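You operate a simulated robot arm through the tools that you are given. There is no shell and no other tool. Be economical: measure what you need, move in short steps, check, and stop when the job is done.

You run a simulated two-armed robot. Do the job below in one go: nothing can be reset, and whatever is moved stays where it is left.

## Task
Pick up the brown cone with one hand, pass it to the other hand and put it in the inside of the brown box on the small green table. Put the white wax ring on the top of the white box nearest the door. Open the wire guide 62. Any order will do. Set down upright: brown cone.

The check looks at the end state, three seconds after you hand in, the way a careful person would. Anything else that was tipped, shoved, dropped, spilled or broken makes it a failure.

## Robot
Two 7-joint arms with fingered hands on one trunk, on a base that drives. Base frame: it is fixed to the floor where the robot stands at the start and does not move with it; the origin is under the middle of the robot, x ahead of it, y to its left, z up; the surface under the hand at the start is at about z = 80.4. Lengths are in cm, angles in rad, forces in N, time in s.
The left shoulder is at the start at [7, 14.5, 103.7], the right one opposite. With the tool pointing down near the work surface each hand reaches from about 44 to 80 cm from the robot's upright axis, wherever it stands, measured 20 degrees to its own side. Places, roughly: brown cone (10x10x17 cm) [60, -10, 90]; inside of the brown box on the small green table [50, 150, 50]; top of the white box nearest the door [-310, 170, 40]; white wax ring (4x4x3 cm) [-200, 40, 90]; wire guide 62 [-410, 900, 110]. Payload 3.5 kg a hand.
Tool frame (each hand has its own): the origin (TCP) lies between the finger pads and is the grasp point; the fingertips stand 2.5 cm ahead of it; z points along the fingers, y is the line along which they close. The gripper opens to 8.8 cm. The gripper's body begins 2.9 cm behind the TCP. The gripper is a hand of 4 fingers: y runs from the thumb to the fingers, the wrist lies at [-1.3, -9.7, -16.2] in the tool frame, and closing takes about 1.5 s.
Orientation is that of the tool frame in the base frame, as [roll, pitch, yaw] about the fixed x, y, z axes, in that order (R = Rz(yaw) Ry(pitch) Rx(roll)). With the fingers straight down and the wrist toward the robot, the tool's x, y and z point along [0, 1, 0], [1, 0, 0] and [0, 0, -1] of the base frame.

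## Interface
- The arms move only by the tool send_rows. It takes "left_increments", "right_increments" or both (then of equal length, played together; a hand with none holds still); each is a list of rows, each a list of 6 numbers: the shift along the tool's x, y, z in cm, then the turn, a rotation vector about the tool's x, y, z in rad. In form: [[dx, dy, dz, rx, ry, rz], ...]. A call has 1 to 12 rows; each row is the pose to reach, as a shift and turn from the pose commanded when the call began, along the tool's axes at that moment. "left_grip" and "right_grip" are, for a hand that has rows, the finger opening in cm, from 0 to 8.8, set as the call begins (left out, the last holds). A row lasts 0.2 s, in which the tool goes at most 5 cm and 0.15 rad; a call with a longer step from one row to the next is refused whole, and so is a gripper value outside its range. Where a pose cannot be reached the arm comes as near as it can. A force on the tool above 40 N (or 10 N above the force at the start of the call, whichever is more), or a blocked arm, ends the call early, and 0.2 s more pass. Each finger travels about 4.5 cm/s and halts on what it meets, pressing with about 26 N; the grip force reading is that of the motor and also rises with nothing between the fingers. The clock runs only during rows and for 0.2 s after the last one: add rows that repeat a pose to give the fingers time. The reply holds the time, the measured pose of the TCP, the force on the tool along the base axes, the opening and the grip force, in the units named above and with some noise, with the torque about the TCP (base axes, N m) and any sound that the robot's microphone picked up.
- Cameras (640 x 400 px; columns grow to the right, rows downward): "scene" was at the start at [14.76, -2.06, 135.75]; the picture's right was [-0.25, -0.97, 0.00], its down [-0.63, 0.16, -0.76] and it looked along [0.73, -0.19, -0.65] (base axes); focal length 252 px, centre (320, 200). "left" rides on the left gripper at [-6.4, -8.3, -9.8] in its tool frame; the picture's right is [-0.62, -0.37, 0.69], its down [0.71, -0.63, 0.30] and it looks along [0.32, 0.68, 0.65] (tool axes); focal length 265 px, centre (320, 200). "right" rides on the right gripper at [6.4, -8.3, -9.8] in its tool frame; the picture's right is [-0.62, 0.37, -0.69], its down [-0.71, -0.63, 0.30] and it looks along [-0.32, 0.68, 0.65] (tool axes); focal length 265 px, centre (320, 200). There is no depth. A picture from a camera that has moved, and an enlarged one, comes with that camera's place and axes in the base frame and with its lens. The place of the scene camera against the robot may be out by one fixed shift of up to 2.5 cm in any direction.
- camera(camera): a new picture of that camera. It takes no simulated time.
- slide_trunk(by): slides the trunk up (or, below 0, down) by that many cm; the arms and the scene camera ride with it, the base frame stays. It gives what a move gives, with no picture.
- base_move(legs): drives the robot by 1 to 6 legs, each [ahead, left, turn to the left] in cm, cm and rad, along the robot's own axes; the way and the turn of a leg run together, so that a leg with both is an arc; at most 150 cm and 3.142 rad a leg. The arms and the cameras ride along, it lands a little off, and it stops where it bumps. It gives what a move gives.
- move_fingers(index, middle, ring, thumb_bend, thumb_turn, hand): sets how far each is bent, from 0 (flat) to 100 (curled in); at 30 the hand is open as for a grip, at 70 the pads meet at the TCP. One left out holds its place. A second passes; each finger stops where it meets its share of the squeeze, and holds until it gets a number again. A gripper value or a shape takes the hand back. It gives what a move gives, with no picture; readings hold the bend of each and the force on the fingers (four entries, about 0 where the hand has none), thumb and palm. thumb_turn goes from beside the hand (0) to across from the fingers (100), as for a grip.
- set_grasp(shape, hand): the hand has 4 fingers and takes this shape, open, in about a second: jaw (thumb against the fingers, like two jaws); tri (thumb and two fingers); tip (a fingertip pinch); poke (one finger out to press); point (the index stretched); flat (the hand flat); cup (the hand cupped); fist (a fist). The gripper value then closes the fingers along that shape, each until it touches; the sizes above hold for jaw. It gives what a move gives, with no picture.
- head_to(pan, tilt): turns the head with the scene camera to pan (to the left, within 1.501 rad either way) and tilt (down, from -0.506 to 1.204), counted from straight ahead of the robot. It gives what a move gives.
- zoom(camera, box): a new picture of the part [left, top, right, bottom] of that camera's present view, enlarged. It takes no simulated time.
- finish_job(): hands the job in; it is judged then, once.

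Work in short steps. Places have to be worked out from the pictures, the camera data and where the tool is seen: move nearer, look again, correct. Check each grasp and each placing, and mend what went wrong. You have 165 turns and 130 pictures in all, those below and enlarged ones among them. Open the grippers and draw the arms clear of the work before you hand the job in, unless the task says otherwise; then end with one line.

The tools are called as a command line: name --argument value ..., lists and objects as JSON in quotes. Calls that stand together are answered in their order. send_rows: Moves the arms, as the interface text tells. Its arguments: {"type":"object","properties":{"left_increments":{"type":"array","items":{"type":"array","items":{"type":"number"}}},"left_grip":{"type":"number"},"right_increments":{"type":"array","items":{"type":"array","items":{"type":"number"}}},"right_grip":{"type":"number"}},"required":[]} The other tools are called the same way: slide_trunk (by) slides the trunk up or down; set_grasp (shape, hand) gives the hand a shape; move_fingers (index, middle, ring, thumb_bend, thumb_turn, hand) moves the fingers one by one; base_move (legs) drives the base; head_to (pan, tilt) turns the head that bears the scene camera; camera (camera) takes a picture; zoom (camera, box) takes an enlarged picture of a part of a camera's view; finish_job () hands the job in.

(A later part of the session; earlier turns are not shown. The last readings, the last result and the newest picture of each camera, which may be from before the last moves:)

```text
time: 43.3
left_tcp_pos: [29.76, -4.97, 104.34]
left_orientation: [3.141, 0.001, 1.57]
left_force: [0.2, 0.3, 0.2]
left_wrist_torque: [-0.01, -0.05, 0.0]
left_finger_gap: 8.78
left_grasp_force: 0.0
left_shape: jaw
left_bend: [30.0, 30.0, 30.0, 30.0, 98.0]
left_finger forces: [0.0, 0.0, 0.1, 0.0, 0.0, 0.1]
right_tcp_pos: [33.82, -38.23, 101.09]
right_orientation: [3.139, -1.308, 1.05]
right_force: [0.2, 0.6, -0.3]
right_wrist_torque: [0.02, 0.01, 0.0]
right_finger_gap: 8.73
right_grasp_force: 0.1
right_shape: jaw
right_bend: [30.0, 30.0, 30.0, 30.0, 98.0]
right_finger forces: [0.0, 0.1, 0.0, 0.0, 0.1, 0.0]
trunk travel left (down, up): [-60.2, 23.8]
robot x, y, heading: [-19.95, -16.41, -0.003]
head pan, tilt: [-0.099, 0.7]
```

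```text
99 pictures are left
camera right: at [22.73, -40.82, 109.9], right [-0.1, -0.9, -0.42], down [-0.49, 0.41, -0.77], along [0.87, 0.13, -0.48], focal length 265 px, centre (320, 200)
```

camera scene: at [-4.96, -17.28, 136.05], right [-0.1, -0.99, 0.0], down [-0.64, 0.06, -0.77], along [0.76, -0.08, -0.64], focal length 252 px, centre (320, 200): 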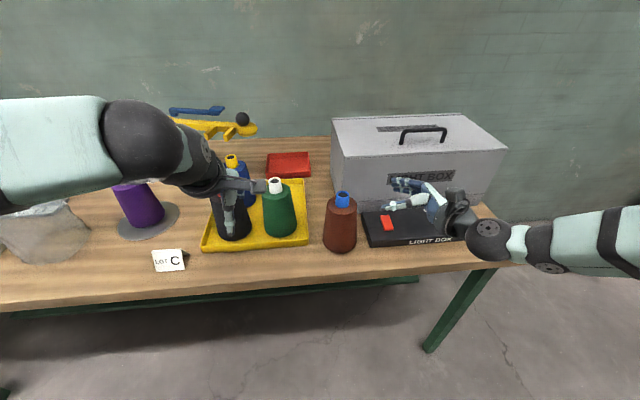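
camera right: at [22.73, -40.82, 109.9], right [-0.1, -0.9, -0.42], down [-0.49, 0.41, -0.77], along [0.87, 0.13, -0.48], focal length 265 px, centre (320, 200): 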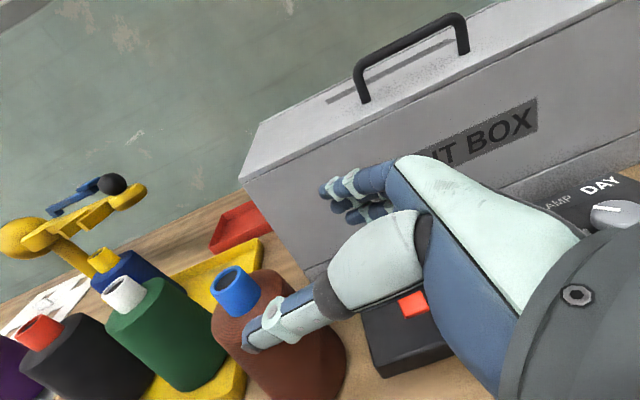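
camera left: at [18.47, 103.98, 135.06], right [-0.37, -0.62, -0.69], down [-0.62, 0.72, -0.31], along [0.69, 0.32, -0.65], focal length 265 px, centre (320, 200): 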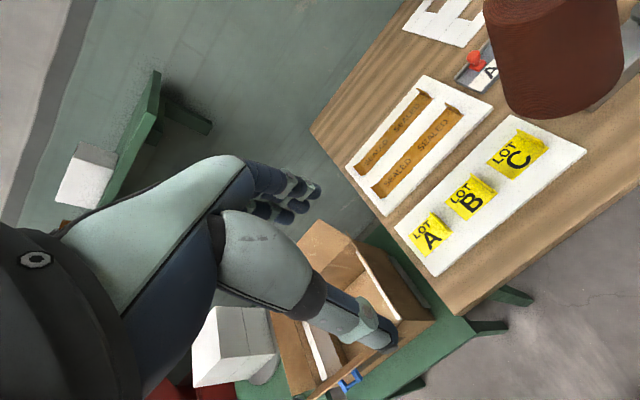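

Orientation is as planned. I open the fingers wider than the jaw opening and lower to the grasp height.

move_fingers --hand "right" --index 15 --middle 15 --ring 15 --thumb_bend 15 --thumb_turn 100

send_rows --right_increments '[[-3.2, 0, 0.9, 0, 0, 0], [-6.4, 0, 1.7, 0, 0, 0], [-6.4, 0, 1.7, 0, 0, 0]]'

camera --camera "scene"

camera --camera "right"

```text
time: 44.3
left_tcp_pos: [29.62, -5.01, 104.42]
left_orientation: [3.14, -0.001, 1.568]
left_force: [0.0, 0.9, 0.3]
left_wrist_torque: [-0.02, -0.01, 0.01]
left_finger_gap: 8.74
left_grasp_force: 0.1
left_shape: jaw
left_bend: [30.0, 30.0, 30.0, 30.0, 98.0]
left_finger forces: [0.1, 0.0, 0.1, 0.1, 0.0, 0.0]
right_tcp_pos: [33.94, -38.23, 101.22]
right_orientation: [-3.133, -1.306, 1.039]
right_force: [0.2, -0.3, -0.1]
right_wrist_torque: [0.0, 0.01, 0.0]
right_finger_gap: 11.21
right_grasp_force: 0.0
right_shape: fingers
right_bend: [15.0, 15.0, 15.0, 15.0, 96.0]
right_finger forces: [0.1, 0.0, 0.0, 0.0, 0.0, 0.0]
trunk travel left (down, up): [-60.2, 23.8]
robot x, y, heading: [-20.16, -16.41, 0.001]
head pan, tilt: [-0.099, 0.7]
```

```text
time: 45.1
left_tcp_pos: [29.68, -5.01, 104.52]
left_orientation: [3.141, 0.0, 1.568]
left_force: [0.3, 0.0, -0.7]
left_wrist_torque: [0.03, 0.02, 0.03]
left_finger_gap: 8.77
left_grasp_force: 0.0
left_shape: jaw
left_bend: [30.0, 30.0, 30.0, 30.0, 98.0]
left_finger forces: [0.0, 0.1, 0.1, 0.0, 0.0, 0.1]
right_tcp_pos: [33.92, -38.18, 94.56]
right_orientation: [3.141, -1.308, 1.047]
right_force: [0.3, 0.1, 1.1]
right_wrist_torque: [-0.01, 0.01, 0.0]
right_finger_gap: 11.21
right_grasp_force: 0.2
right_shape: fingers
right_bend: [15.0, 15.0, 15.0, 15.0, 96.0]
right_finger forces: [0.0, 0.0, 0.0, 0.0, 0.1, 0.0]
trunk travel left (down, up): [-60.2, 23.8]
robot x, y, heading: [-19.98, -16.69, -0.004]
head pan, tilt: [-0.099, 0.7]
```

```text
98 pictures are left
camera scene: at [-4.96, -17.25, 136.05], right [-0.1, -0.99, 0.0], down [-0.64, 0.06, -0.77], along [0.76, -0.08, -0.64], focal length 252 px, centre (320, 200)
```

scene: 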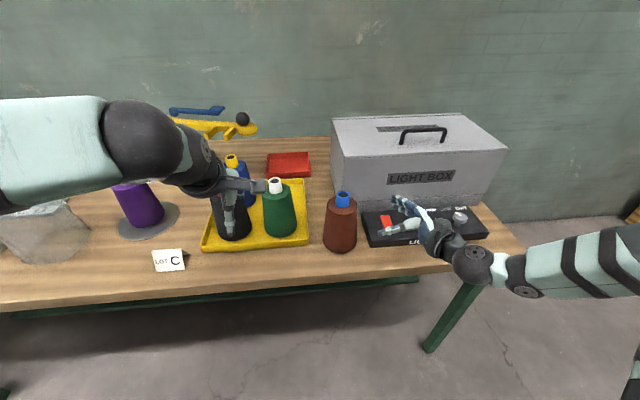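

```text
97 pictures are left
camera right: at [22.79, -40.89, 103.21], right [-0.1, -0.9, -0.42], down [-0.49, 0.41, -0.77], along [0.87, 0.13, -0.48], focal length 265 px, centre (320, 200)
```

right: 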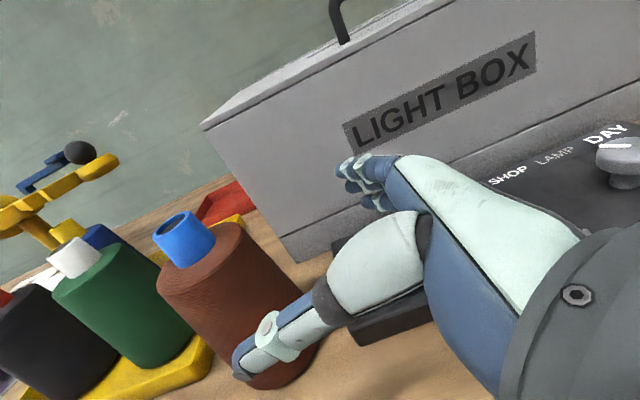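

Approach along the fingers by 11 cm in small steps.

send_rows --right_increments '[[0, 0, 2.5, 0, 0, 0], [0, 0, 5, 0, 0, 0], [0, 0, 7, 0, 0, 0], [0, 0, 9, 0, 0, 0], [0, 0, 10, 0, 0, 0], [0, 0, 11, 0, 0, 0], [0, 0, 11, 0, 0, 0]]'

zoom --camera "scene" --box '[260, 150, 460, 275]'

camera --camera "right"

```text
time: 46.7
left_tcp_pos: [29.72, -5.16, 104.5]
left_orientation: [3.141, 0.0, 1.57]
left_force: [0.9, -0.5, -0.1]
left_wrist_torque: [0.0, 0.0, 0.01]
left_finger_gap: 8.73
left_grasp_force: 0.1
left_shape: jaw
left_bend: [30.0, 30.0, 30.0, 30.0, 98.0]
left_finger forces: [0.0, 0.0, 0.0, 0.0, 0.0, 0.1]
right_tcp_pos: [39.01, -29.05, 91.56]
right_orientation: [-3.13, -1.307, 1.038]
right_force: [0.0, 0.0, -0.6]
right_wrist_torque: [0.03, -0.02, 0.05]
right_finger_gap: 11.24
right_grasp_force: 0.0
right_shape: fingers
right_bend: [15.0, 15.0, 15.0, 15.0, 96.0]
right_finger forces: [0.0, 0.1, 0.1, 0.1, 0.1, 0.0]
trunk travel left (down, up): [-60.2, 23.8]
robot x, y, heading: [-19.88, -16.55, -0.001]
head pan, tilt: [-0.099, 0.7]
```

```text
3.20 times, centred on (360, 212) of scene
camera zoom: at [-4.91, -17.33, 136.04], right [-0.1, -0.99, 0.0], down [-0.64, 0.06, -0.76], along [0.76, -0.08, -0.64], focal length 807 px, centre (192, 160)
```

zoom: 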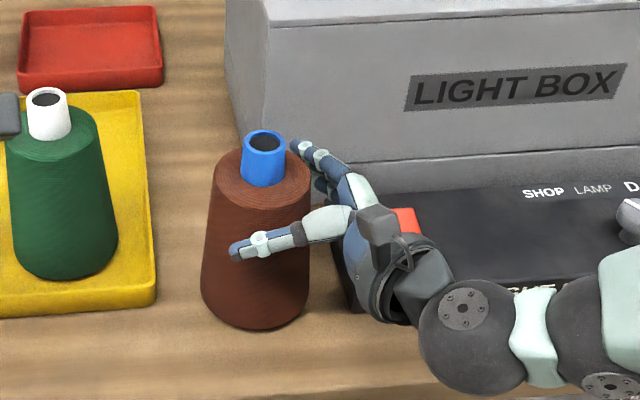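

```text
95 pictures are left
camera right: at [27.96, -31.66, 100.25], right [-0.1, -0.9, -0.42], down [-0.49, 0.41, -0.77], along [0.86, 0.13, -0.48], focal length 265 px, centre (320, 200)
```

right: 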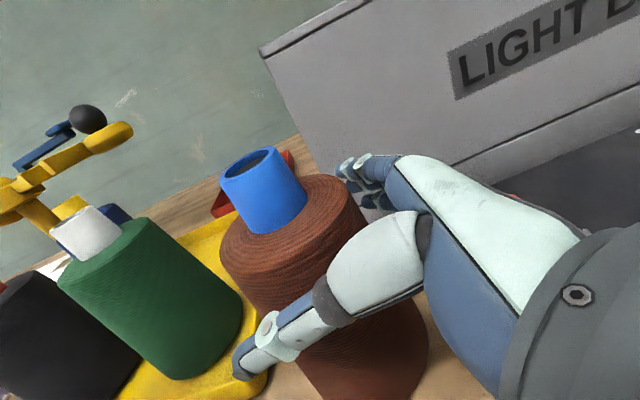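

The hand brackets the body; fingers sit slightly high, so I lower 1 cm and close.

send_rows --right_increments '[[-1, 0, 0.2, 0, 0, 0], [-1, 0, 0.2, 0, 0, 0]]'

send_rows --right_increments '[[0, 0, 0, 0, 0, 0], [0, 0, 0, 0, 0, 0], [0, 0, 0, 0, 0, 0], [0, 0, 0, 0, 0, 0], [0, 0, 0, 0, 0, 0], [0, 0, 0, 0, 0, 0], [0, 0, 0, 0, 0, 0], [0, 0, 0, 0, 0, 0]]' --right_grip 5

zoom --camera "scene" --box '[260, 150, 460, 275]'

camera --camera "right"

```text
time: 47.3
left_tcp_pos: [29.79, -5.0, 104.43]
left_orientation: [3.141, -0.001, 1.569]
left_force: [0.1, 0.1, 1.0]
left_wrist_torque: [0.02, -0.02, -0.01]
left_finger_gap: 8.77
left_grasp_force: 0.1
left_shape: jaw
left_bend: [30.0, 30.0, 30.0, 30.0, 98.0]
left_finger forces: [0.1, 0.0, 0.0, 0.0, 0.1, 0.0]
right_tcp_pos: [38.99, -29.15, 90.62]
right_orientation: [-3.135, -1.307, 1.042]
right_force: [-0.8, 0.0, 0.4]
right_wrist_torque: [0.04, 0.04, -0.01]
right_finger_gap: 11.23
right_grasp_force: 0.0
right_shape: fingers
right_bend: [15.0, 15.0, 15.0, 15.0, 96.0]
right_finger forces: [0.0, 0.0, 0.0, 0.0, 0.1, 0.0]
trunk travel left (down, up): [-60.2, 23.8]
robot x, y, heading: [-19.91, -16.37, -0.006]
head pan, tilt: [-0.099, 0.7]
```

```text
time: 49.1
left_tcp_pos: [29.76, -5.09, 104.35]
left_orientation: [3.141, 0.0, 1.571]
left_force: [-0.3, -0.1, -0.5]
left_wrist_torque: [-0.01, 0.02, 0.0]
left_finger_gap: 8.78
left_grasp_force: 0.2
left_shape: jaw
left_bend: [30.0, 30.0, 30.0, 30.0, 98.0]
left_finger forces: [0.0, 0.1, 0.1, 0.0, 0.0, 0.1]
right_tcp_pos: [38.95, -29.03, 90.58]
right_orientation: [-3.138, -1.308, 1.045]
right_force: [0.0, -1.4, 2.0]
right_wrist_torque: [-0.02, -0.03, 0.02]
right_finger_gap: 7.61
right_grasp_force: 25.8
right_shape: jaw
right_bend: [28.0, 32.0, 30.0, 41.0, 98.0]
right_finger forces: [16.9, 7.2, 3.2, 0.1, 26.3, 0.0]
trunk travel left (down, up): [-60.2, 23.8]
robot x, y, heading: [-19.82, -16.19, 0.003]
head pan, tilt: [-0.099, 0.7]
```

```text
3.20 times, centred on (360, 212) of scene
camera zoom: at [-4.88, -17.32, 136.04], right [-0.1, -0.99, 0.0], down [-0.64, 0.06, -0.76], along [0.76, -0.08, -0.64], focal length 807 px, centre (192, 160)
```

zoom: 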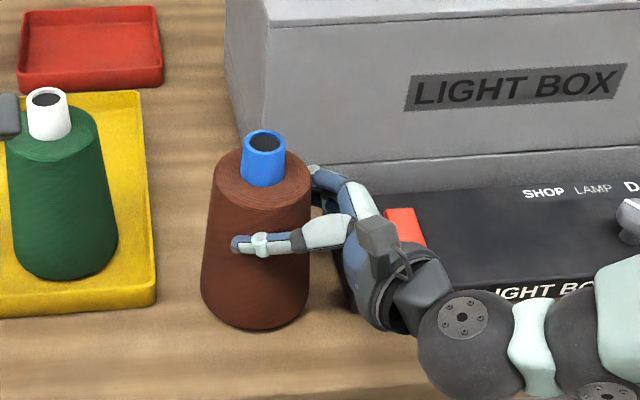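

```text
93 pictures are left
camera right: at [27.94, -31.73, 99.35], right [-0.1, -0.9, -0.42], down [-0.49, 0.41, -0.77], along [0.86, 0.13, -0.48], focal length 265 px, centre (320, 200)
```

right: 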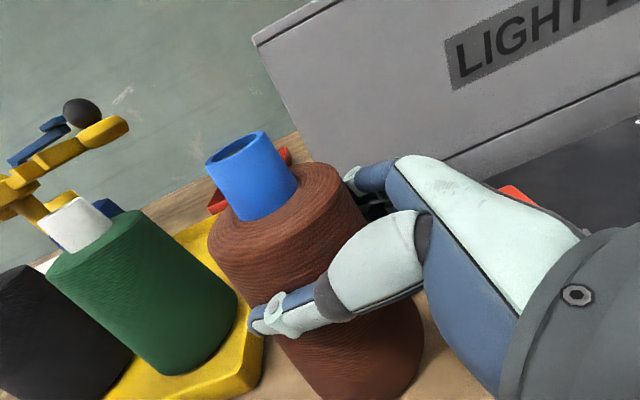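

Firm grip on the body (7.6 cm, 26 N). I lift it 4 cm with the right arm and raise the left hand, then bring the left hand toward above the tube.

send_rows --right_increments '[[1.93, 0, -0.52, 0, 0, 0], [3.86, 0, -1.04, 0, 0, 0], [3.86, 0, -1.04, 0, 0, 0], [3.86, 0, -1.04, 0, 0, 0], [3.86, 0, -1.04, 0, 0, 0], [3.86, 0, -1.04, 0, 0, 0], [3.86, 0, -1.04, 0, 0, 0], [3.86, 0, -1.04, 0, 0, 0]]' --left_increments '[[0, 0, -4, 0, 0, 0], [0, 0, -8, 0, 0, 0], [0, 4, -8, 0, 0, 0], [-4, 6, -8, 0, 0, 0], [-8, 6, -8, 0, 0, 0], [-12, 6, -8, 0, 0, 0], [-15, 6, -8, 0, 0, 0], [-15, 6, -8, 0, 0, 0]]'

camera --camera "scene"

camera --camera "left"

```text
time: 50.9
left_tcp_pos: [35.86, -19.96, 112.14]
left_orientation: [-3.141, -0.002, 1.568]
left_force: [0.9, 0.1, -0.2]
left_wrist_torque: [-0.01, 0.0, 0.0]
left_finger_gap: 8.75
left_grasp_force: 0.0
left_shape: jaw
left_bend: [30.0, 30.0, 30.0, 30.0, 98.0]
left_finger forces: [0.1, 0.0, 0.0, 0.0, 0.1, 0.0]
right_tcp_pos: [39.31, -28.83, 94.42]
right_orientation: [-3.128, -1.304, 1.035]
right_force: [-0.3, -0.1, -5.5]
right_wrist_torque: [-0.09, 0.06, -0.02]
right_finger_gap: 7.6
right_grasp_force: 25.7
right_shape: jaw
right_bend: [28.0, 32.0, 30.0, 41.0, 100.0]
right_finger forces: [16.1, 7.6, 3.8, 0.1, 27.5, 0.0]
trunk travel left (down, up): [-60.2, 23.8]
robot x, y, heading: [-20.14, -16.53, -0.005]
head pan, tilt: [-0.099, 0.7]
```

```text
92 pictures are left
camera scene: at [-4.78, -17.23, 136.03], right [-0.1, -0.99, 0.0], down [-0.64, 0.06, -0.76], along [0.76, -0.08, -0.64], focal length 252 px, centre (320, 200)
```

scene: 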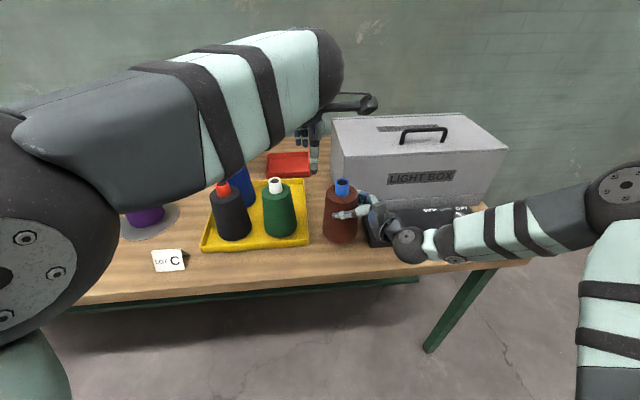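

```text
91 pictures are left
camera left: at [27.35, -26.34, 122.0], right [-0.37, -0.62, -0.69], down [-0.63, 0.71, -0.3], along [0.68, 0.32, -0.65], focal length 265 px, centre (320, 200)
```

left: 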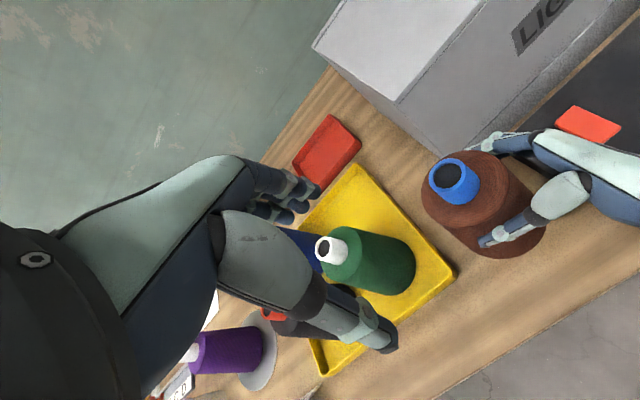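

The cone is lifted and held. Tube top is at (39.6, -27.4, ~101). I bring the left hand over and down to TCP z≈102 and check.

send_rows --left_increments '[[-4, 2, 0, 0, 0, 0], [-7.45, 3.75, 0, 0, 0, 0], [-7.45, 3.75, 4, 0, 0, 0], [-7.45, 3.75, 7.5, 0, 0, 0], [-7.45, 3.75, 10.1, 0, 0, 0], [-7.45, 3.75, 10.1, 0, 0, 0]]'

zoom --camera "scene" --box '[260, 130, 460, 255]'

camera --camera "left"

camera --camera "right"

```text
time: 52.5
left_tcp_pos: [40.63, -23.38, 104.07]
left_orientation: [-3.137, 0.046, 1.619]
left_force: [0.1, -0.3, 0.8]
left_wrist_torque: [-0.02, -0.05, -0.01]
left_finger_gap: 8.78
left_grasp_force: 0.1
left_shape: jaw
left_bend: [30.0, 30.0, 30.0, 30.0, 98.0]
left_finger forces: [0.0, 0.0, 0.1, 0.0, 0.0, 0.0]
left hand out of reach, approached as far as the arm can: row 1, 2, 3, 4, 5, 6
right_tcp_pos: [39.28, -28.93, 94.25]
right_orientation: [-3.132, -1.302, 1.038]
right_force: [-0.5, 0.8, -5.1]
right_wrist_torque: [-0.07, 0.07, -0.02]
right_finger_gap: 7.65
right_grasp_force: 25.6
right_shape: jaw
right_bend: [28.0, 32.0, 30.0, 41.0, 100.0]
right_finger forces: [16.1, 7.5, 3.6, 0.0, 27.3, 0.0]
trunk travel left (down, up): [-60.2, 23.8]
robot x, y, heading: [-20.18, -16.55, -0.003]
head pan, tilt: [-0.099, 0.7]
stopped in row 6 (left hand): the arm was blocked; the commanded pose is now the measured one
```

```text
3.20 times, centred on (360, 192) of scene
camera zoom: at [-4.78, -17.21, 136.03], right [-0.1, -0.99, 0.0], down [-0.64, 0.06, -0.76], along [0.76, -0.08, -0.64], focal length 807 px, centre (192, 224)
```

zoom: 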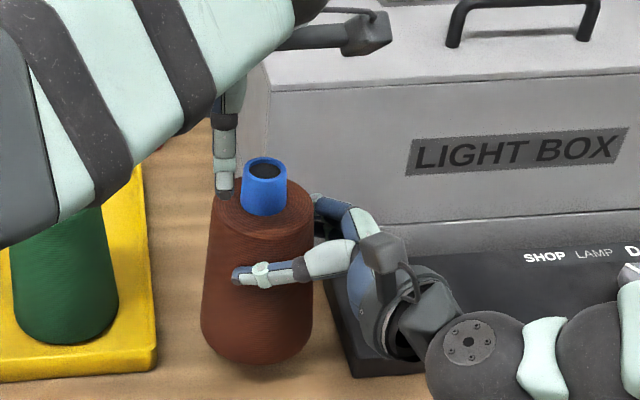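

```text
89 pictures are left
camera left: at [32.43, -29.7, 114.19], right [-0.34, -0.67, -0.66], down [-0.66, 0.67, -0.33], along [0.67, 0.32, -0.67], focal length 265 px, centre (320, 200)
```

left: 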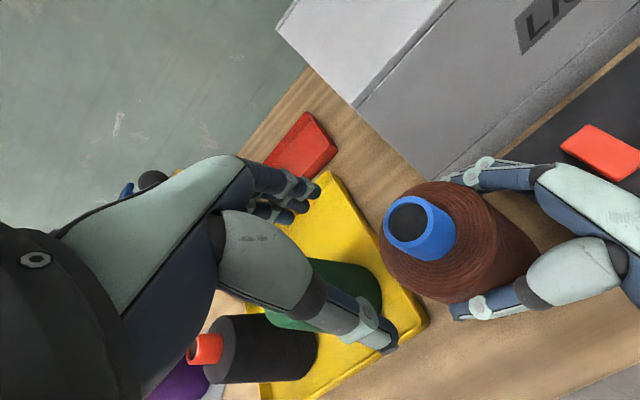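

```text
88 pictures are left
camera right: at [28.14, -31.48, 103.04], right [-0.1, -0.9, -0.41], down [-0.5, 0.41, -0.77], along [0.86, 0.13, -0.49], focal length 265 px, centre (320, 200)
```

right: 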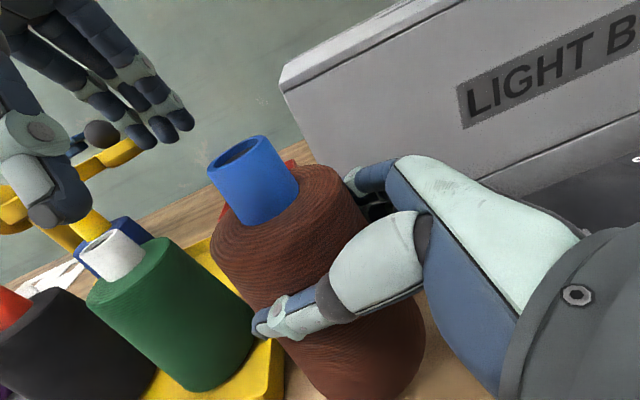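

The left hand can't reach that far to the right. I raise it back left, lift with the trunk a bit, and back off from the table to complete the pass in free space nearer the robot's centre.

send_rows --left_increments '[[0, 0, -4, 0, 0, 0], [2, 0, -8, 0, 0, 0], [6, 0, -8, 0, 0, 0], [10, 0, -8, 0, 0, 0], [14, 0, -8, 0, 0, 0], [14, 0, -8, 0, 0, 0]]'

slide_trunk --by 8

base_move --legs '[[-40, 0, 0]]'

camera --camera "scene"

```text
time: 53.9
left_tcp_pos: [39.58, -9.56, 111.86]
left_orientation: [-3.139, 0.039, 1.61]
left_force: [0.3, -0.1, -0.2]
left_wrist_torque: [0.0, 0.0, 0.02]
left_finger_gap: 8.8
left_grasp_force: 0.1
left_shape: jaw
left_bend: [30.0, 30.0, 30.0, 30.0, 98.0]
left_finger forces: [0.0, 0.1, 0.0, 0.0, 0.0, 0.0]
right_tcp_pos: [39.18, -29.01, 94.31]
right_orientation: [-3.127, -1.306, 1.033]
right_force: [-0.6, -0.3, -5.4]
right_wrist_torque: [-0.13, 0.01, 0.01]
right_finger_gap: 7.63
right_grasp_force: 25.8
right_shape: jaw
right_bend: [28.0, 32.0, 30.0, 41.0, 100.0]
right_finger forces: [16.2, 7.5, 3.9, 0.0, 27.4, 0.1]
trunk travel left (down, up): [-60.2, 23.8]
robot x, y, heading: [-20.05, -16.56, -0.0]
head pan, tilt: [-0.099, 0.7]
```

```text
time: 55.1
left_tcp_pos: [39.52, -9.44, 119.72]
left_orientation: [-3.138, 0.039, 1.611]
left_force: [-0.6, -0.1, 0.3]
left_wrist_torque: [0.01, -0.02, -0.01]
left_finger_gap: 8.8
left_grasp_force: 0.0
left_shape: jaw
left_bend: [30.0, 30.0, 30.0, 30.0, 98.0]
left_finger forces: [0.0, 0.1, 0.0, 0.0, 0.0, 0.1]
right_tcp_pos: [39.26, -29.01, 102.36]
right_orientation: [-3.13, -1.306, 1.035]
right_force: [-0.1, 0.2, -5.4]
right_wrist_torque: [-0.06, 0.04, 0.01]
right_finger_gap: 7.64
right_grasp_force: 25.7
right_shape: jaw
right_bend: [28.0, 32.0, 30.0, 41.0, 100.0]
right_finger forces: [16.0, 7.5, 3.6, 0.0, 27.3, 0.0]
trunk travel left (down, up): [-68.2, 15.8]
robot x, y, heading: [-19.75, -16.53, -0.003]
head pan, tilt: [-0.099, 0.7]
```

```text
time: 57.6
left_tcp_pos: [-0.18, -9.13, 119.83]
left_orientation: [-3.138, 0.04, 1.618]
left_force: [0.1, 0.5, -0.1]
left_wrist_torque: [0.0, 0.01, -0.04]
left_finger_gap: 8.79
left_grasp_force: 0.0
left_shape: jaw
left_bend: [30.0, 30.0, 30.0, 30.0, 98.0]
left_finger forces: [0.0, 0.0, 0.0, 0.1, 0.0, 0.0]
right_tcp_pos: [-0.3, -28.55, 102.39]
right_orientation: [-3.126, -1.306, 1.037]
right_force: [-0.5, -0.2, -5.6]
right_wrist_torque: [-0.06, 0.0, 0.02]
right_finger_gap: 7.61
right_grasp_force: 26.5
right_shape: jaw
right_bend: [28.0, 32.0, 30.0, 41.0, 100.0]
right_finger forces: [16.1, 7.5, 3.8, 0.1, 27.2, 0.0]
trunk travel left (down, up): [-68.2, 15.8]
robot x, y, heading: [-59.92, -16.71, 0.003]
head pan, tilt: [-0.099, 0.7]
```

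```text
87 pictures are left
camera scene: at [-44.48, -17.34, 144.02], right [-0.09, -1.0, 0.0], down [-0.64, 0.06, -0.76], along [0.76, -0.07, -0.65], focal length 252 px, centre (320, 200)
```

scene: 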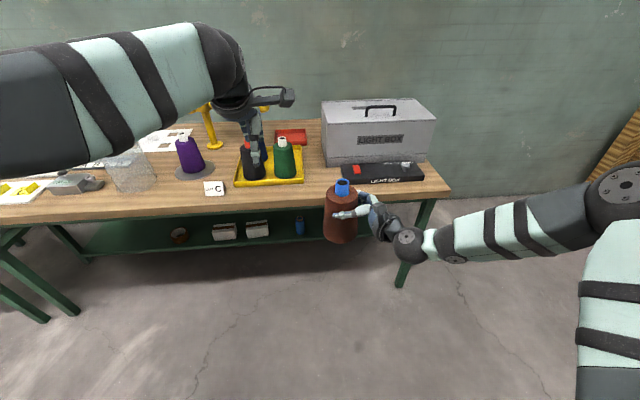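

In free space now. I shift the right hand 14 cm left so the cone sits near the robot's centre line, under the left hand.

send_rows --right_increments '[[0.8, -1.75, 2.9, 0, 0, 0], [1.57, -3.5, 5.85, 0, 0, 0], [2.35, -5.25, 8.8, 0, 0, 0], [3.14, -7, 11.7, 0, 0, 0], [3.14, -7, 11.7, 0, 0, 0]]'

camera --camera "left"

camera --camera "scene"

```text
time: 58.8
left_tcp_pos: [-0.22, -9.28, 119.78]
left_orientation: [-3.138, 0.04, 1.616]
left_force: [0.4, -0.6, -1.0]
left_wrist_torque: [0.0, -0.02, -0.01]
left_finger_gap: 8.79
left_grasp_force: 0.1
left_shape: jaw
left_bend: [30.0, 30.0, 30.0, 30.0, 98.0]
left_finger forces: [0.1, 0.0, 0.0, 0.2, 0.0, 0.0]
right_tcp_pos: [-0.48, -14.77, 102.38]
right_orientation: [-3.13, -1.306, 1.043]
right_force: [-0.2, -0.1, -6.3]
right_wrist_torque: [-0.13, 0.1, -0.03]
right_finger_gap: 7.61
right_grasp_force: 26.5
right_shape: jaw
right_bend: [28.0, 32.0, 30.0, 41.0, 100.0]
right_finger forces: [15.9, 7.0, 3.8, 0.1, 26.9, 0.1]
trunk travel left (down, up): [-68.2, 15.8]
robot x, y, heading: [-60.0, -16.54, 0.008]
head pan, tilt: [-0.099, 0.7]
```

```text
86 pictures are left
camera left: at [-8.37, -15.67, 129.91], right [-0.34, -0.66, -0.67], down [-0.66, 0.67, -0.33], along [0.67, 0.33, -0.67], focal length 265 px, centre (320, 200)
```

left: 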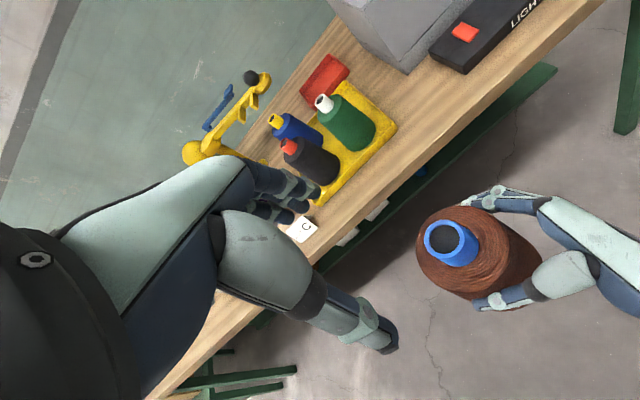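

```text
85 pictures are left
camera scene: at [-44.6, -17.43, 144.03], right [-0.09, -1.0, 0.0], down [-0.64, 0.06, -0.76], along [0.76, -0.07, -0.64], focal length 252 px, centre (320, 200)
```

scene: 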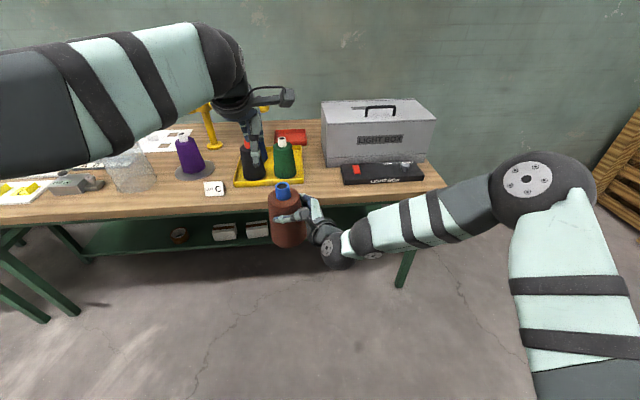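

Tube top is at about (0, -13.4, 108.9). I move the left hand over it and down to TCP z≈109.6, trueing its tilt.

send_rows --left_increments '[[-2.1, 0, 0, 0, 0.02, 0.022], [-4.1, 0, 0, 0, 0.04, 0.045], [-4.1, 0, 4, 0, 0.04, 0.045], [-4.1, 0, 7.5, 0, 0.04, 0.045], [-4.1, 0, 10.1, 0, 0.04, 0.045], [-4.1, 0, 10.1, 0, 0.04, 0.045]]'

zoom --camera "scene" --box '[210, 130, 370, 260]'

camera --camera "left"

camera --camera "right"

```text
time: 60.2
left_tcp_pos: [0.06, -13.38, 109.58]
left_orientation: [-3.141, 0.002, 1.572]
left_force: [0.3, -0.7, 0.6]
left_wrist_torque: [-0.01, 0.02, 0.0]
left_finger_gap: 8.81
left_grasp_force: 0.1
left_shape: jaw
left_bend: [30.0, 30.0, 30.0, 30.0, 98.0]
left_finger forces: [0.1, 0.0, 0.0, 0.0, 0.0, 0.1]
right_tcp_pos: [-0.58, -14.78, 102.29]
right_orientation: [-3.134, -1.306, 1.046]
right_force: [-0.6, 1.3, -6.1]
right_wrist_torque: [-0.08, 0.06, 0.01]
right_finger_gap: 7.6
right_grasp_force: 25.6
right_shape: jaw
right_bend: [28.0, 32.0, 30.0, 41.0, 100.0]
right_finger forces: [16.0, 7.1, 3.8, 0.0, 26.9, 0.0]
trunk travel left (down, up): [-68.2, 15.8]
robot x, y, heading: [-60.01, -16.14, 0.002]
head pan, tilt: [-0.099, 0.7]
```

```text
3.08 times, centred on (290, 195) of scene
camera zoom: at [-44.6, -17.26, 144.03], right [-0.09, -1.0, 0.0], down [-0.64, 0.06, -0.76], along [0.76, -0.07, -0.64], focal length 776 px, centre (412, 215)
```

zoom: 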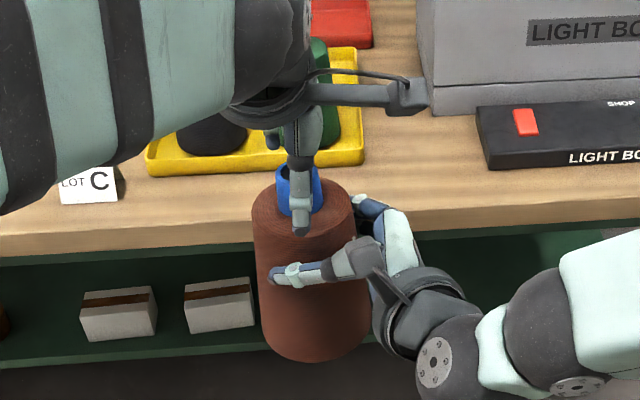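

```text
83 pictures are left
camera left: at [-8.39, -19.93, 119.37], right [-0.37, -0.62, -0.69], down [-0.63, 0.71, -0.3], along [0.68, 0.32, -0.66], focal length 265 px, centre (320, 200)
```

left: 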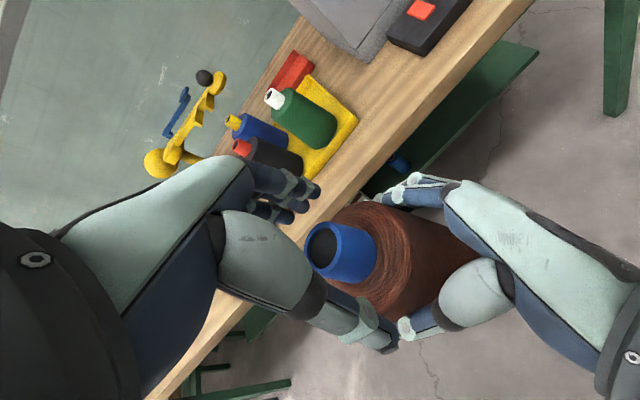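

```text
82 pictures are left
camera right: at [-11.65, -17.45, 111.19], right [-0.09, -0.9, -0.42], down [-0.5, 0.41, -0.77], along [0.86, 0.14, -0.49], focal length 265 px, centre (320, 200)
```

right: 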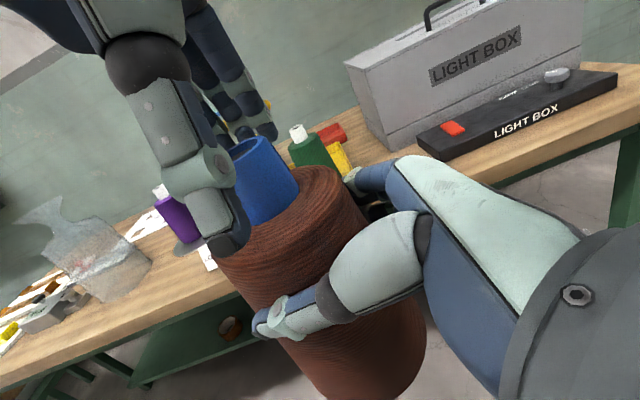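

Well aligned, thumb near side and fingers far side of the tube. I close the left hand.

send_rows --left_increments '[[0, 0, 0, 0, 0, 0], [0, 0, 0, 0, 0, 0], [0, 0, 0, 0, 0, 0], [0, 0, 0, 0, 0, 0], [0, 0, 0, 0, 0, 0], [0, 0, 0, 0, 0, 0], [0, 0, 0, 0, 0, 0], [0, 0, 0, 0, 0, 0], [0, 0, 0, 0, 0, 0]]' --left_grip 1.5

camera --camera "right"

```text
time: 62.2
left_tcp_pos: [0.01, -13.52, 109.56]
left_orientation: [-3.141, 0.0, 1.573]
left_force: [-1.5, 0.3, 1.0]
left_wrist_torque: [0.01, 0.04, -0.01]
left_finger_gap: 2.44
left_grasp_force: 26.7
left_shape: jaw
left_bend: [74.0, 52.0, 59.0, 75.0, 100.0]
left_finger forces: [12.7, 8.5, 0.0, 0.0, 22.0, 0.1]
right_tcp_pos: [-0.56, -14.76, 102.39]
right_orientation: [-3.126, -1.305, 1.038]
right_force: [1.1, 0.4, -5.6]
right_wrist_torque: [-0.06, 0.05, -0.01]
right_finger_gap: 7.58
right_grasp_force: 26.4
right_shape: jaw
right_bend: [28.0, 32.0, 30.0, 41.0, 100.0]
right_finger forces: [16.4, 6.9, 3.8, 0.1, 26.5, 0.1]
trunk travel left (down, up): [-68.2, 15.8]
robot x, y, heading: [-59.74, -16.79, 0.005]
head pan, tilt: [-0.099, 0.7]
```

```text
81 pictures are left
camera right: at [-11.63, -17.49, 111.18], right [-0.09, -0.9, -0.42], down [-0.5, 0.41, -0.77], along [0.86, 0.14, -0.49], focal length 265 px, centre (320, 200)
```

right: 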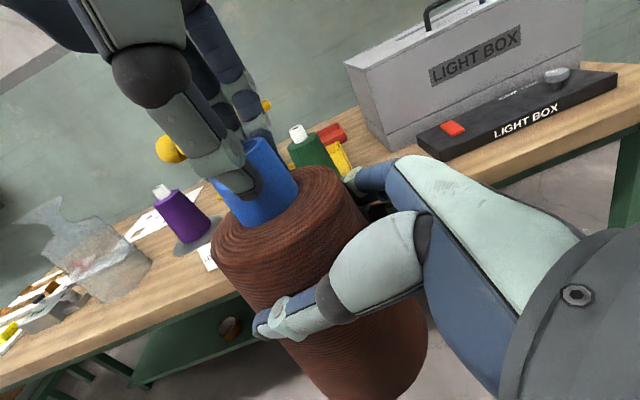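

The left hand holds the tube like the right did before. Now I open the right hand wide and draw it back along its fingers.

move_fingers --hand "right" --index 15 --middle 15 --ring 15 --thumb_bend 15

send_rows --right_increments '[[0, 0, -3, 0, 0, 0], [0, 0, -6.5, 0, 0, 0], [0, 0, -10, 0, 0, 0], [0, 0, -14, 0, 0, 0], [0, 0, -17, 0, 0, 0], [0, 0, -17, 0, 0, 0]]'

camera --camera "scene"

camera --camera "left"

```text
time: 63.2
left_tcp_pos: [-0.06, -13.52, 109.59]
left_orientation: [-3.138, 0.0, 1.575]
left_force: [0.1, -0.1, -0.5]
left_wrist_torque: [-0.02, 0.01, 0.02]
left_finger_gap: 2.42
left_grasp_force: 26.5
left_shape: jaw
left_bend: [74.0, 52.0, 59.0, 75.0, 100.0]
left_finger forces: [13.2, 7.9, 0.0, 0.0, 21.3, 0.0]
right_tcp_pos: [-0.45, -14.77, 102.47]
right_orientation: [-3.131, -1.305, 1.043]
right_force: [0.1, -0.1, 0.6]
right_wrist_torque: [0.0, 0.03, 0.01]
right_finger_gap: 11.18
right_grasp_force: 0.1
right_shape: fingers
right_bend: [15.0, 15.0, 15.0, 15.0, 100.0]
right_finger forces: [0.1, 0.1, 0.1, 0.1, 0.0, 0.1]
trunk travel left (down, up): [-68.2, 15.8]
robot x, y, heading: [-59.94, -16.61, 0.004]
head pan, tilt: [-0.099, 0.7]
```

```text
time: 64.6
left_tcp_pos: [0.15, -13.46, 109.49]
left_orientation: [-3.136, 0.002, 1.572]
left_force: [-0.8, -0.4, -0.8]
left_wrist_torque: [0.02, 0.01, 0.01]
left_finger_gap: 2.41
left_grasp_force: 25.8
left_shape: jaw
left_bend: [74.0, 52.0, 59.0, 75.0, 100.0]
left_finger forces: [13.0, 8.1, 0.0, 0.0, 21.2, 0.0]
right_tcp_pos: [-8.87, -28.98, 106.81]
right_orientation: [-3.125, -1.306, 1.039]
right_force: [0.3, 0.5, 0.7]
right_wrist_torque: [-0.01, 0.0, 0.02]
right_finger_gap: 11.18
right_grasp_force: 0.1
right_shape: fingers
right_bend: [15.0, 15.0, 15.0, 15.0, 100.0]
right_finger forces: [0.0, 0.1, 0.0, 0.0, 0.0, 0.0]
trunk travel left (down, up): [-68.2, 15.8]
robot x, y, heading: [-60.29, -16.6, 0.0]
head pan, tilt: [-0.099, 0.7]
```

```text
80 pictures are left
camera scene: at [-44.49, -17.2, 144.02], right [-0.09, -1.0, 0.0], down [-0.64, 0.06, -0.76], along [0.76, -0.07, -0.65], focal length 252 px, centre (320, 200)
```

scene: 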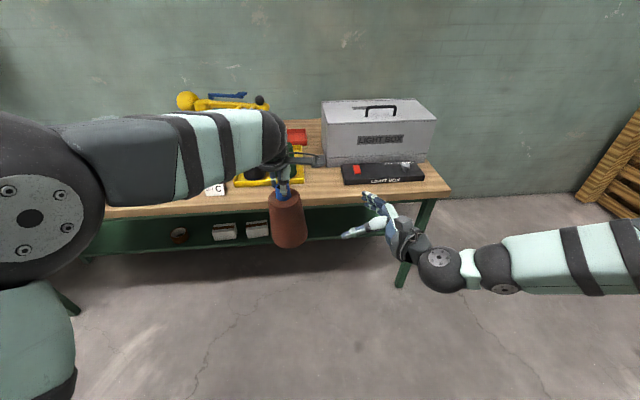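

```text
79 pictures are left
camera left: at [-8.29, -19.87, 119.35], right [-0.37, -0.62, -0.69], down [-0.63, 0.71, -0.3], along [0.68, 0.32, -0.66], focal length 265 px, centre (320, 200)
```

left: 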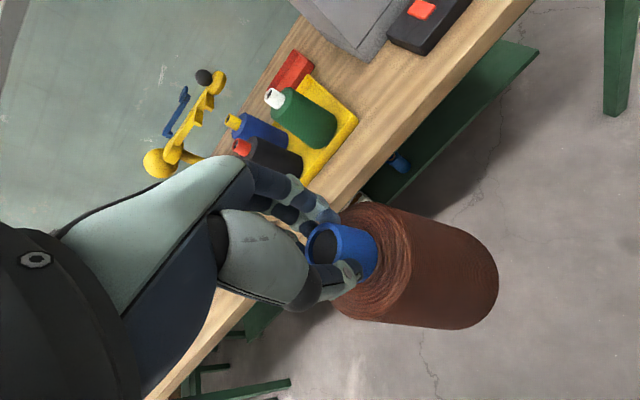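

The cone is now in the left hand alone. I bring the right arm back to its neutral downward pose off to the right.

send_rows --right_increments '[[-0.09, 0.46, -2.28, 0.034, -0.128, -0.045], [-0.19, 0.93, -4.56, 0.068, -0.255, -0.089], [-0.28, 1.4, -6.84, 0.103, -0.383, -0.134], [-0.37, 1.86, -9.12, 0.137, -0.511, -0.178], [-0.46, 2.32, -11.4, 0.171, -0.639, -0.223], [-0.56, 2.79, -13.7, 0.205, -0.766, -0.268], [-0.65, 3.25, -16, 0.239, -0.894, -0.312], [-0.74, 3.72, -18.2, 0.274, -1.022, -0.357], [-0.84, 4.18, -20.5, 0.308, -1.149, -0.401], [-0.93, 4.65, -22.8, 0.342, -1.277, -0.446], [-0.93, 4.65, -22.8, 0.342, -1.277, -0.446]]' --right_grip 8.8

camera --camera "scene"

```text
time: 67.0
left_tcp_pos: [-0.01, -13.58, 109.41]
left_orientation: [-3.138, 0.001, 1.571]
left_force: [0.3, -0.2, 0.5]
left_wrist_torque: [0.0, -0.03, -0.01]
left_finger_gap: 2.45
left_grasp_force: 26.3
left_shape: jaw
left_bend: [74.0, 52.0, 59.0, 75.0, 100.0]
left_finger forces: [13.0, 7.9, 0.1, 0.0, 21.1, 0.0]
right_tcp_pos: [-15.83, -50.49, 111.95]
right_orientation: [-3.138, 0.002, 1.579]
right_force: [0.4, 0.0, 0.9]
right_wrist_torque: [-0.01, -0.01, 0.0]
right_finger_gap: 8.79
right_grasp_force: 0.0
right_shape: jaw
right_bend: [30.0, 30.0, 30.0, 30.0, 97.0]
right_finger forces: [0.0, 0.0, 0.1, 0.0, 0.0, 0.0]
trunk travel left (down, up): [-68.2, 15.8]
robot x, y, heading: [-59.9, -16.71, 0.003]
head pan, tilt: [-0.099, 0.7]
```

```text
78 pictures are left
camera scene: at [-44.58, -17.3, 144.03], right [-0.09, -1.0, 0.0], down [-0.64, 0.06, -0.76], along [0.76, -0.07, -0.64], focal length 252 px, centre (320, 200)
```

scene: 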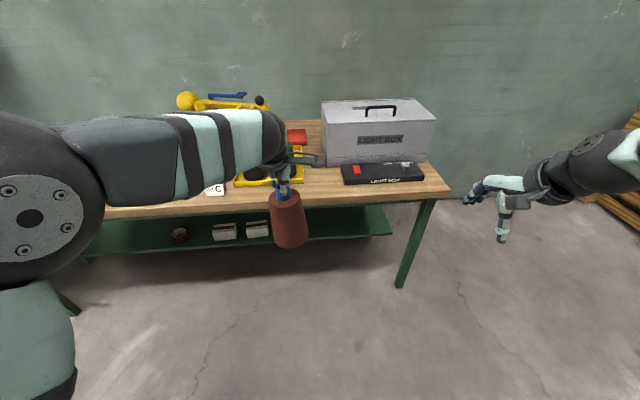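

Cone hangs securely in the left hand. I strafe left 145 cm to in front of the small green table.

base_move --legs '[[0, 145, 0]]'

head_to --pan 0.1 --tilt 0.75

camera --camera "scene"

```text
time: 74.2
left_tcp_pos: [-1.1, 131.89, 109.62]
left_orientation: [-3.139, -0.001, 1.576]
left_force: [0.0, -0.1, 0.1]
left_wrist_torque: [-0.02, 0.02, 0.0]
left_finger_gap: 2.44
left_grasp_force: 25.9
left_shape: jaw
left_bend: [74.0, 52.0, 59.0, 75.0, 100.0]
left_finger forces: [13.0, 8.1, 0.1, 0.1, 21.0, 0.0]
right_tcp_pos: [-16.58, 94.74, 111.89]
right_orientation: [-3.136, 0.0, 1.581]
right_force: [0.0, 0.0, 0.3]
right_wrist_torque: [0.02, -0.03, 0.0]
right_finger_gap: 8.79
right_grasp_force: 0.0
right_shape: jaw
right_bend: [30.0, 30.0, 30.0, 30.0, 97.0]
right_finger forces: [0.0, 0.0, 0.0, 0.0, 0.0, 0.0]
trunk travel left (down, up): [-68.2, 15.8]
robot x, y, heading: [-60.77, 128.5, 0.012]
head pan, tilt: [-0.099, 0.7]
```

```text
time: 74.9
left_tcp_pos: [-1.01, 131.81, 109.58]
left_orientation: [-3.139, 0.0, 1.574]
left_force: [0.2, -0.2, 0.7]
left_wrist_torque: [0.04, 0.02, 0.02]
left_finger_gap: 2.45
left_grasp_force: 25.7
left_shape: jaw
left_bend: [74.0, 52.0, 59.0, 75.0, 100.0]
left_finger forces: [12.9, 8.3, 0.0, 0.0, 21.0, 0.0]
right_tcp_pos: [-16.65, 94.77, 111.87]
right_orientation: [-3.139, 0.003, 1.58]
right_force: [-1.2, -0.2, -0.2]
right_wrist_torque: [0.0, 0.01, -0.02]
right_finger_gap: 8.79
right_grasp_force: 0.1
right_shape: jaw
right_bend: [30.0, 30.0, 30.0, 30.0, 97.0]
right_finger forces: [0.0, 0.1, 0.0, 0.0, 0.1, 0.0]
trunk travel left (down, up): [-68.2, 15.8]
robot x, y, heading: [-60.73, 128.21, 0.011]
head pan, tilt: [0.099, 0.75]
```

```text
77 pictures are left
camera scene: at [-45.87, 129.53, 143.61], right [0.11, -0.99, 0.0], down [-0.68, -0.07, -0.73], along [0.73, 0.08, -0.68], focal length 252 px, centre (320, 200)
```

scene: 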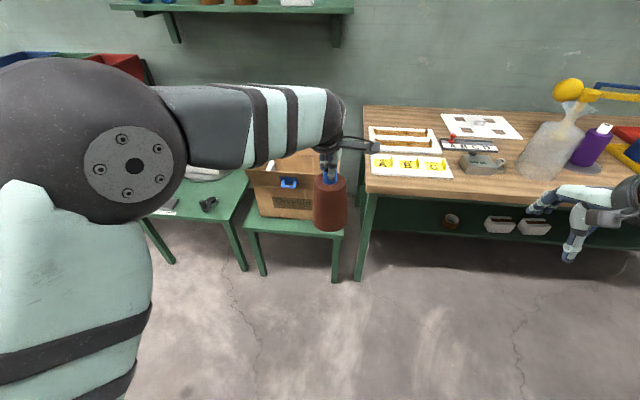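

I raise the trunk for a better look into the box and move left 16, ahead 15.

slide_trunk --by 15

base_move --legs '[[15, 16, -0.011]]'

camera --camera "scene"

camera --camera "left"

```text
time: 76.7
left_tcp_pos: [-0.99, 131.92, 124.62]
left_orientation: [-3.138, -0.002, 1.576]
left_force: [-0.5, -0.3, -5.0]
left_wrist_torque: [-0.02, 0.0, 0.01]
left_finger_gap: 2.46
left_grasp_force: 26.2
left_shape: jaw
left_bend: [74.0, 52.0, 59.0, 75.0, 100.0]
left_finger forces: [12.8, 8.2, 0.1, 0.0, 21.1, 0.0]
right_tcp_pos: [-16.73, 94.85, 126.88]
right_orientation: [-3.137, 0.002, 1.582]
right_force: [-0.2, 0.8, 0.1]
right_wrist_torque: [-0.01, 0.0, 0.0]
right_finger_gap: 8.76
right_grasp_force: 0.1
right_shape: jaw
right_bend: [30.0, 30.0, 30.0, 30.0, 97.0]
right_finger forces: [0.0, 0.0, 0.0, 0.0, 0.1, 0.0]
trunk travel left (down, up): [-83.2, 0.8]
robot x, y, heading: [-61.04, 128.51, 0.01]
head pan, tilt: [0.099, 0.75]
```

```text
time: 78.4
left_tcp_pos: [13.67, 146.92, 124.59]
left_orientation: [3.141, -0.003, 1.562]
left_force: [0.2, -0.2, -5.8]
left_wrist_torque: [-0.02, 0.03, 0.0]
left_finger_gap: 2.39
left_grasp_force: 26.1
left_shape: jaw
left_bend: [74.0, 52.0, 59.0, 75.0, 100.0]
left_finger forces: [13.3, 7.8, 0.0, 0.1, 21.2, 0.0]
right_tcp_pos: [-2.24, 110.21, 126.99]
right_orientation: [-3.139, -0.001, 1.569]
right_force: [0.4, -0.3, 1.0]
right_wrist_torque: [0.01, -0.01, 0.01]
right_finger_gap: 8.77
right_grasp_force: 0.1
right_shape: jaw
right_bend: [30.0, 30.0, 30.0, 30.0, 97.0]
right_finger forces: [0.1, 0.0, 0.0, 0.0, 0.0, 0.1]
trunk travel left (down, up): [-83.2, 0.8]
robot x, y, heading: [-45.91, 144.75, -0.008]
head pan, tilt: [0.099, 0.75]
```

```text
76 pictures are left
camera scene: at [-31.23, 145.21, 158.64], right [0.1, -1.0, 0.0], down [-0.68, -0.06, -0.73], along [0.73, 0.07, -0.68], focal length 252 px, centre (320, 200)
```

scene: 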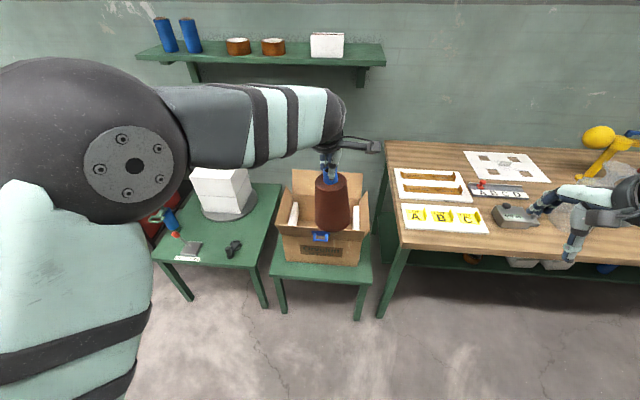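

```text
75 pictures are left
camera left: at [5.18, 140.59, 134.49], right [-0.37, -0.62, -0.69], down [-0.62, 0.72, -0.3], along [0.69, 0.32, -0.65], focal length 265 px, centre (320, 200)
```

left: 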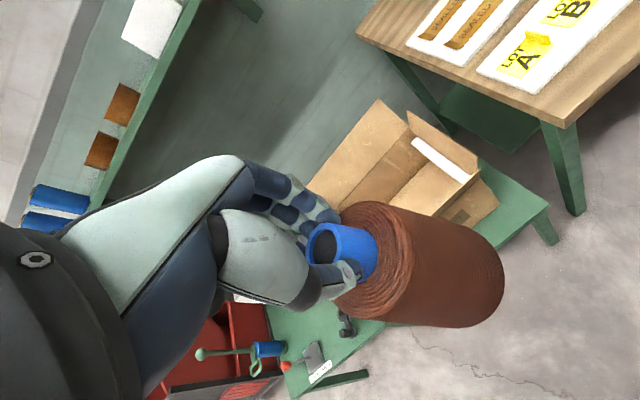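

zoom --camera "scene" --box '[260, 155, 390, 275]'

```text
3.33 times, centred on (325, 215) of scene
camera zoom: at [-31.23, 145.21, 158.64], right [0.1, -1.0, 0.0], down [-0.68, -0.06, -0.73], along [0.73, 0.07, -0.68], focal length 841 px, centre (303, 150)
```

zoom: 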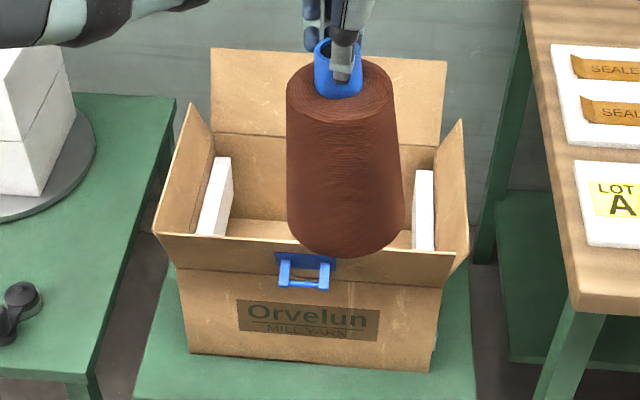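

The box has inserts at both ends and upright flaps (tops ≈ z 78), bottom ≈ z 45; clear floor about x 45–70, y 138–165. To keep the forearm high over the front flap, I lower the arm relative to the trunk now, in free space.

send_rows --left_increments '[[0, 0, 4, 0, 0, 0], [0, 0, 8, 0, 0, 0], [0, 0, 12, 0, 0, 0], [0, 0, 16, 0, 0, 0], [0, 0, 20, 0, 0, 0], [0, 0, 24, 0, 0, 0], [0, 0, 24, 0, 0, 0]]'

camera --camera "scene"

camera --camera "right"

```text
time: 80.0
left_tcp_pos: [14.0, 147.21, 101.07]
left_orientation: [-3.136, -0.001, 1.563]
left_force: [-0.4, 0.4, -5.0]
left_wrist_torque: [-0.01, 0.0, -0.01]
left_finger_gap: 2.46
left_grasp_force: 26.1
left_shape: jaw
left_bend: [74.0, 52.0, 59.0, 75.0, 100.0]
left_finger forces: [12.7, 8.4, 0.0, 0.0, 21.0, 0.0]
right_tcp_pos: [-2.06, 110.45, 126.98]
right_orientation: [-3.138, 0.0, 1.568]
right_force: [-0.5, 0.7, -0.3]
right_wrist_torque: [0.02, -0.03, 0.0]
right_finger_gap: 8.82
right_grasp_force: 0.1
right_shape: jaw
right_bend: [30.0, 30.0, 30.0, 30.0, 97.0]
right_finger forces: [0.0, 0.0, 0.1, 0.0, 0.0, 0.0]
trunk travel left (down, up): [-83.2, 0.8]
robot x, y, heading: [-46.04, 144.43, -0.006]
head pan, tilt: [0.099, 0.75]
```

```text
73 pictures are left
camera scene: at [-30.94, 145.57, 158.61], right [0.1, -1.0, 0.0], down [-0.68, -0.07, -0.73], along [0.73, 0.07, -0.68], focal length 252 px, centre (320, 200)
```

scene: 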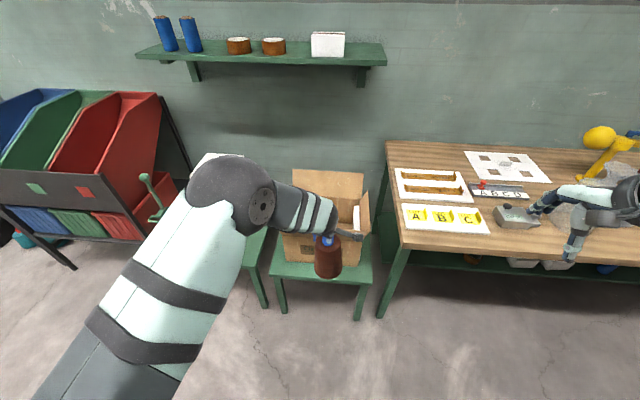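

```text
72 pictures are left
camera right: at [-10.39, 116.9, 136.78], right [0.37, -0.62, 0.69], down [-0.63, -0.71, -0.3], along [0.68, -0.33, -0.66], focal length 265 px, centre (320, 200)
```

right: 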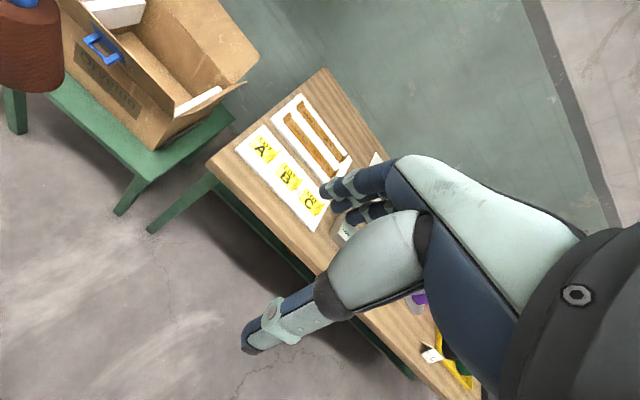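

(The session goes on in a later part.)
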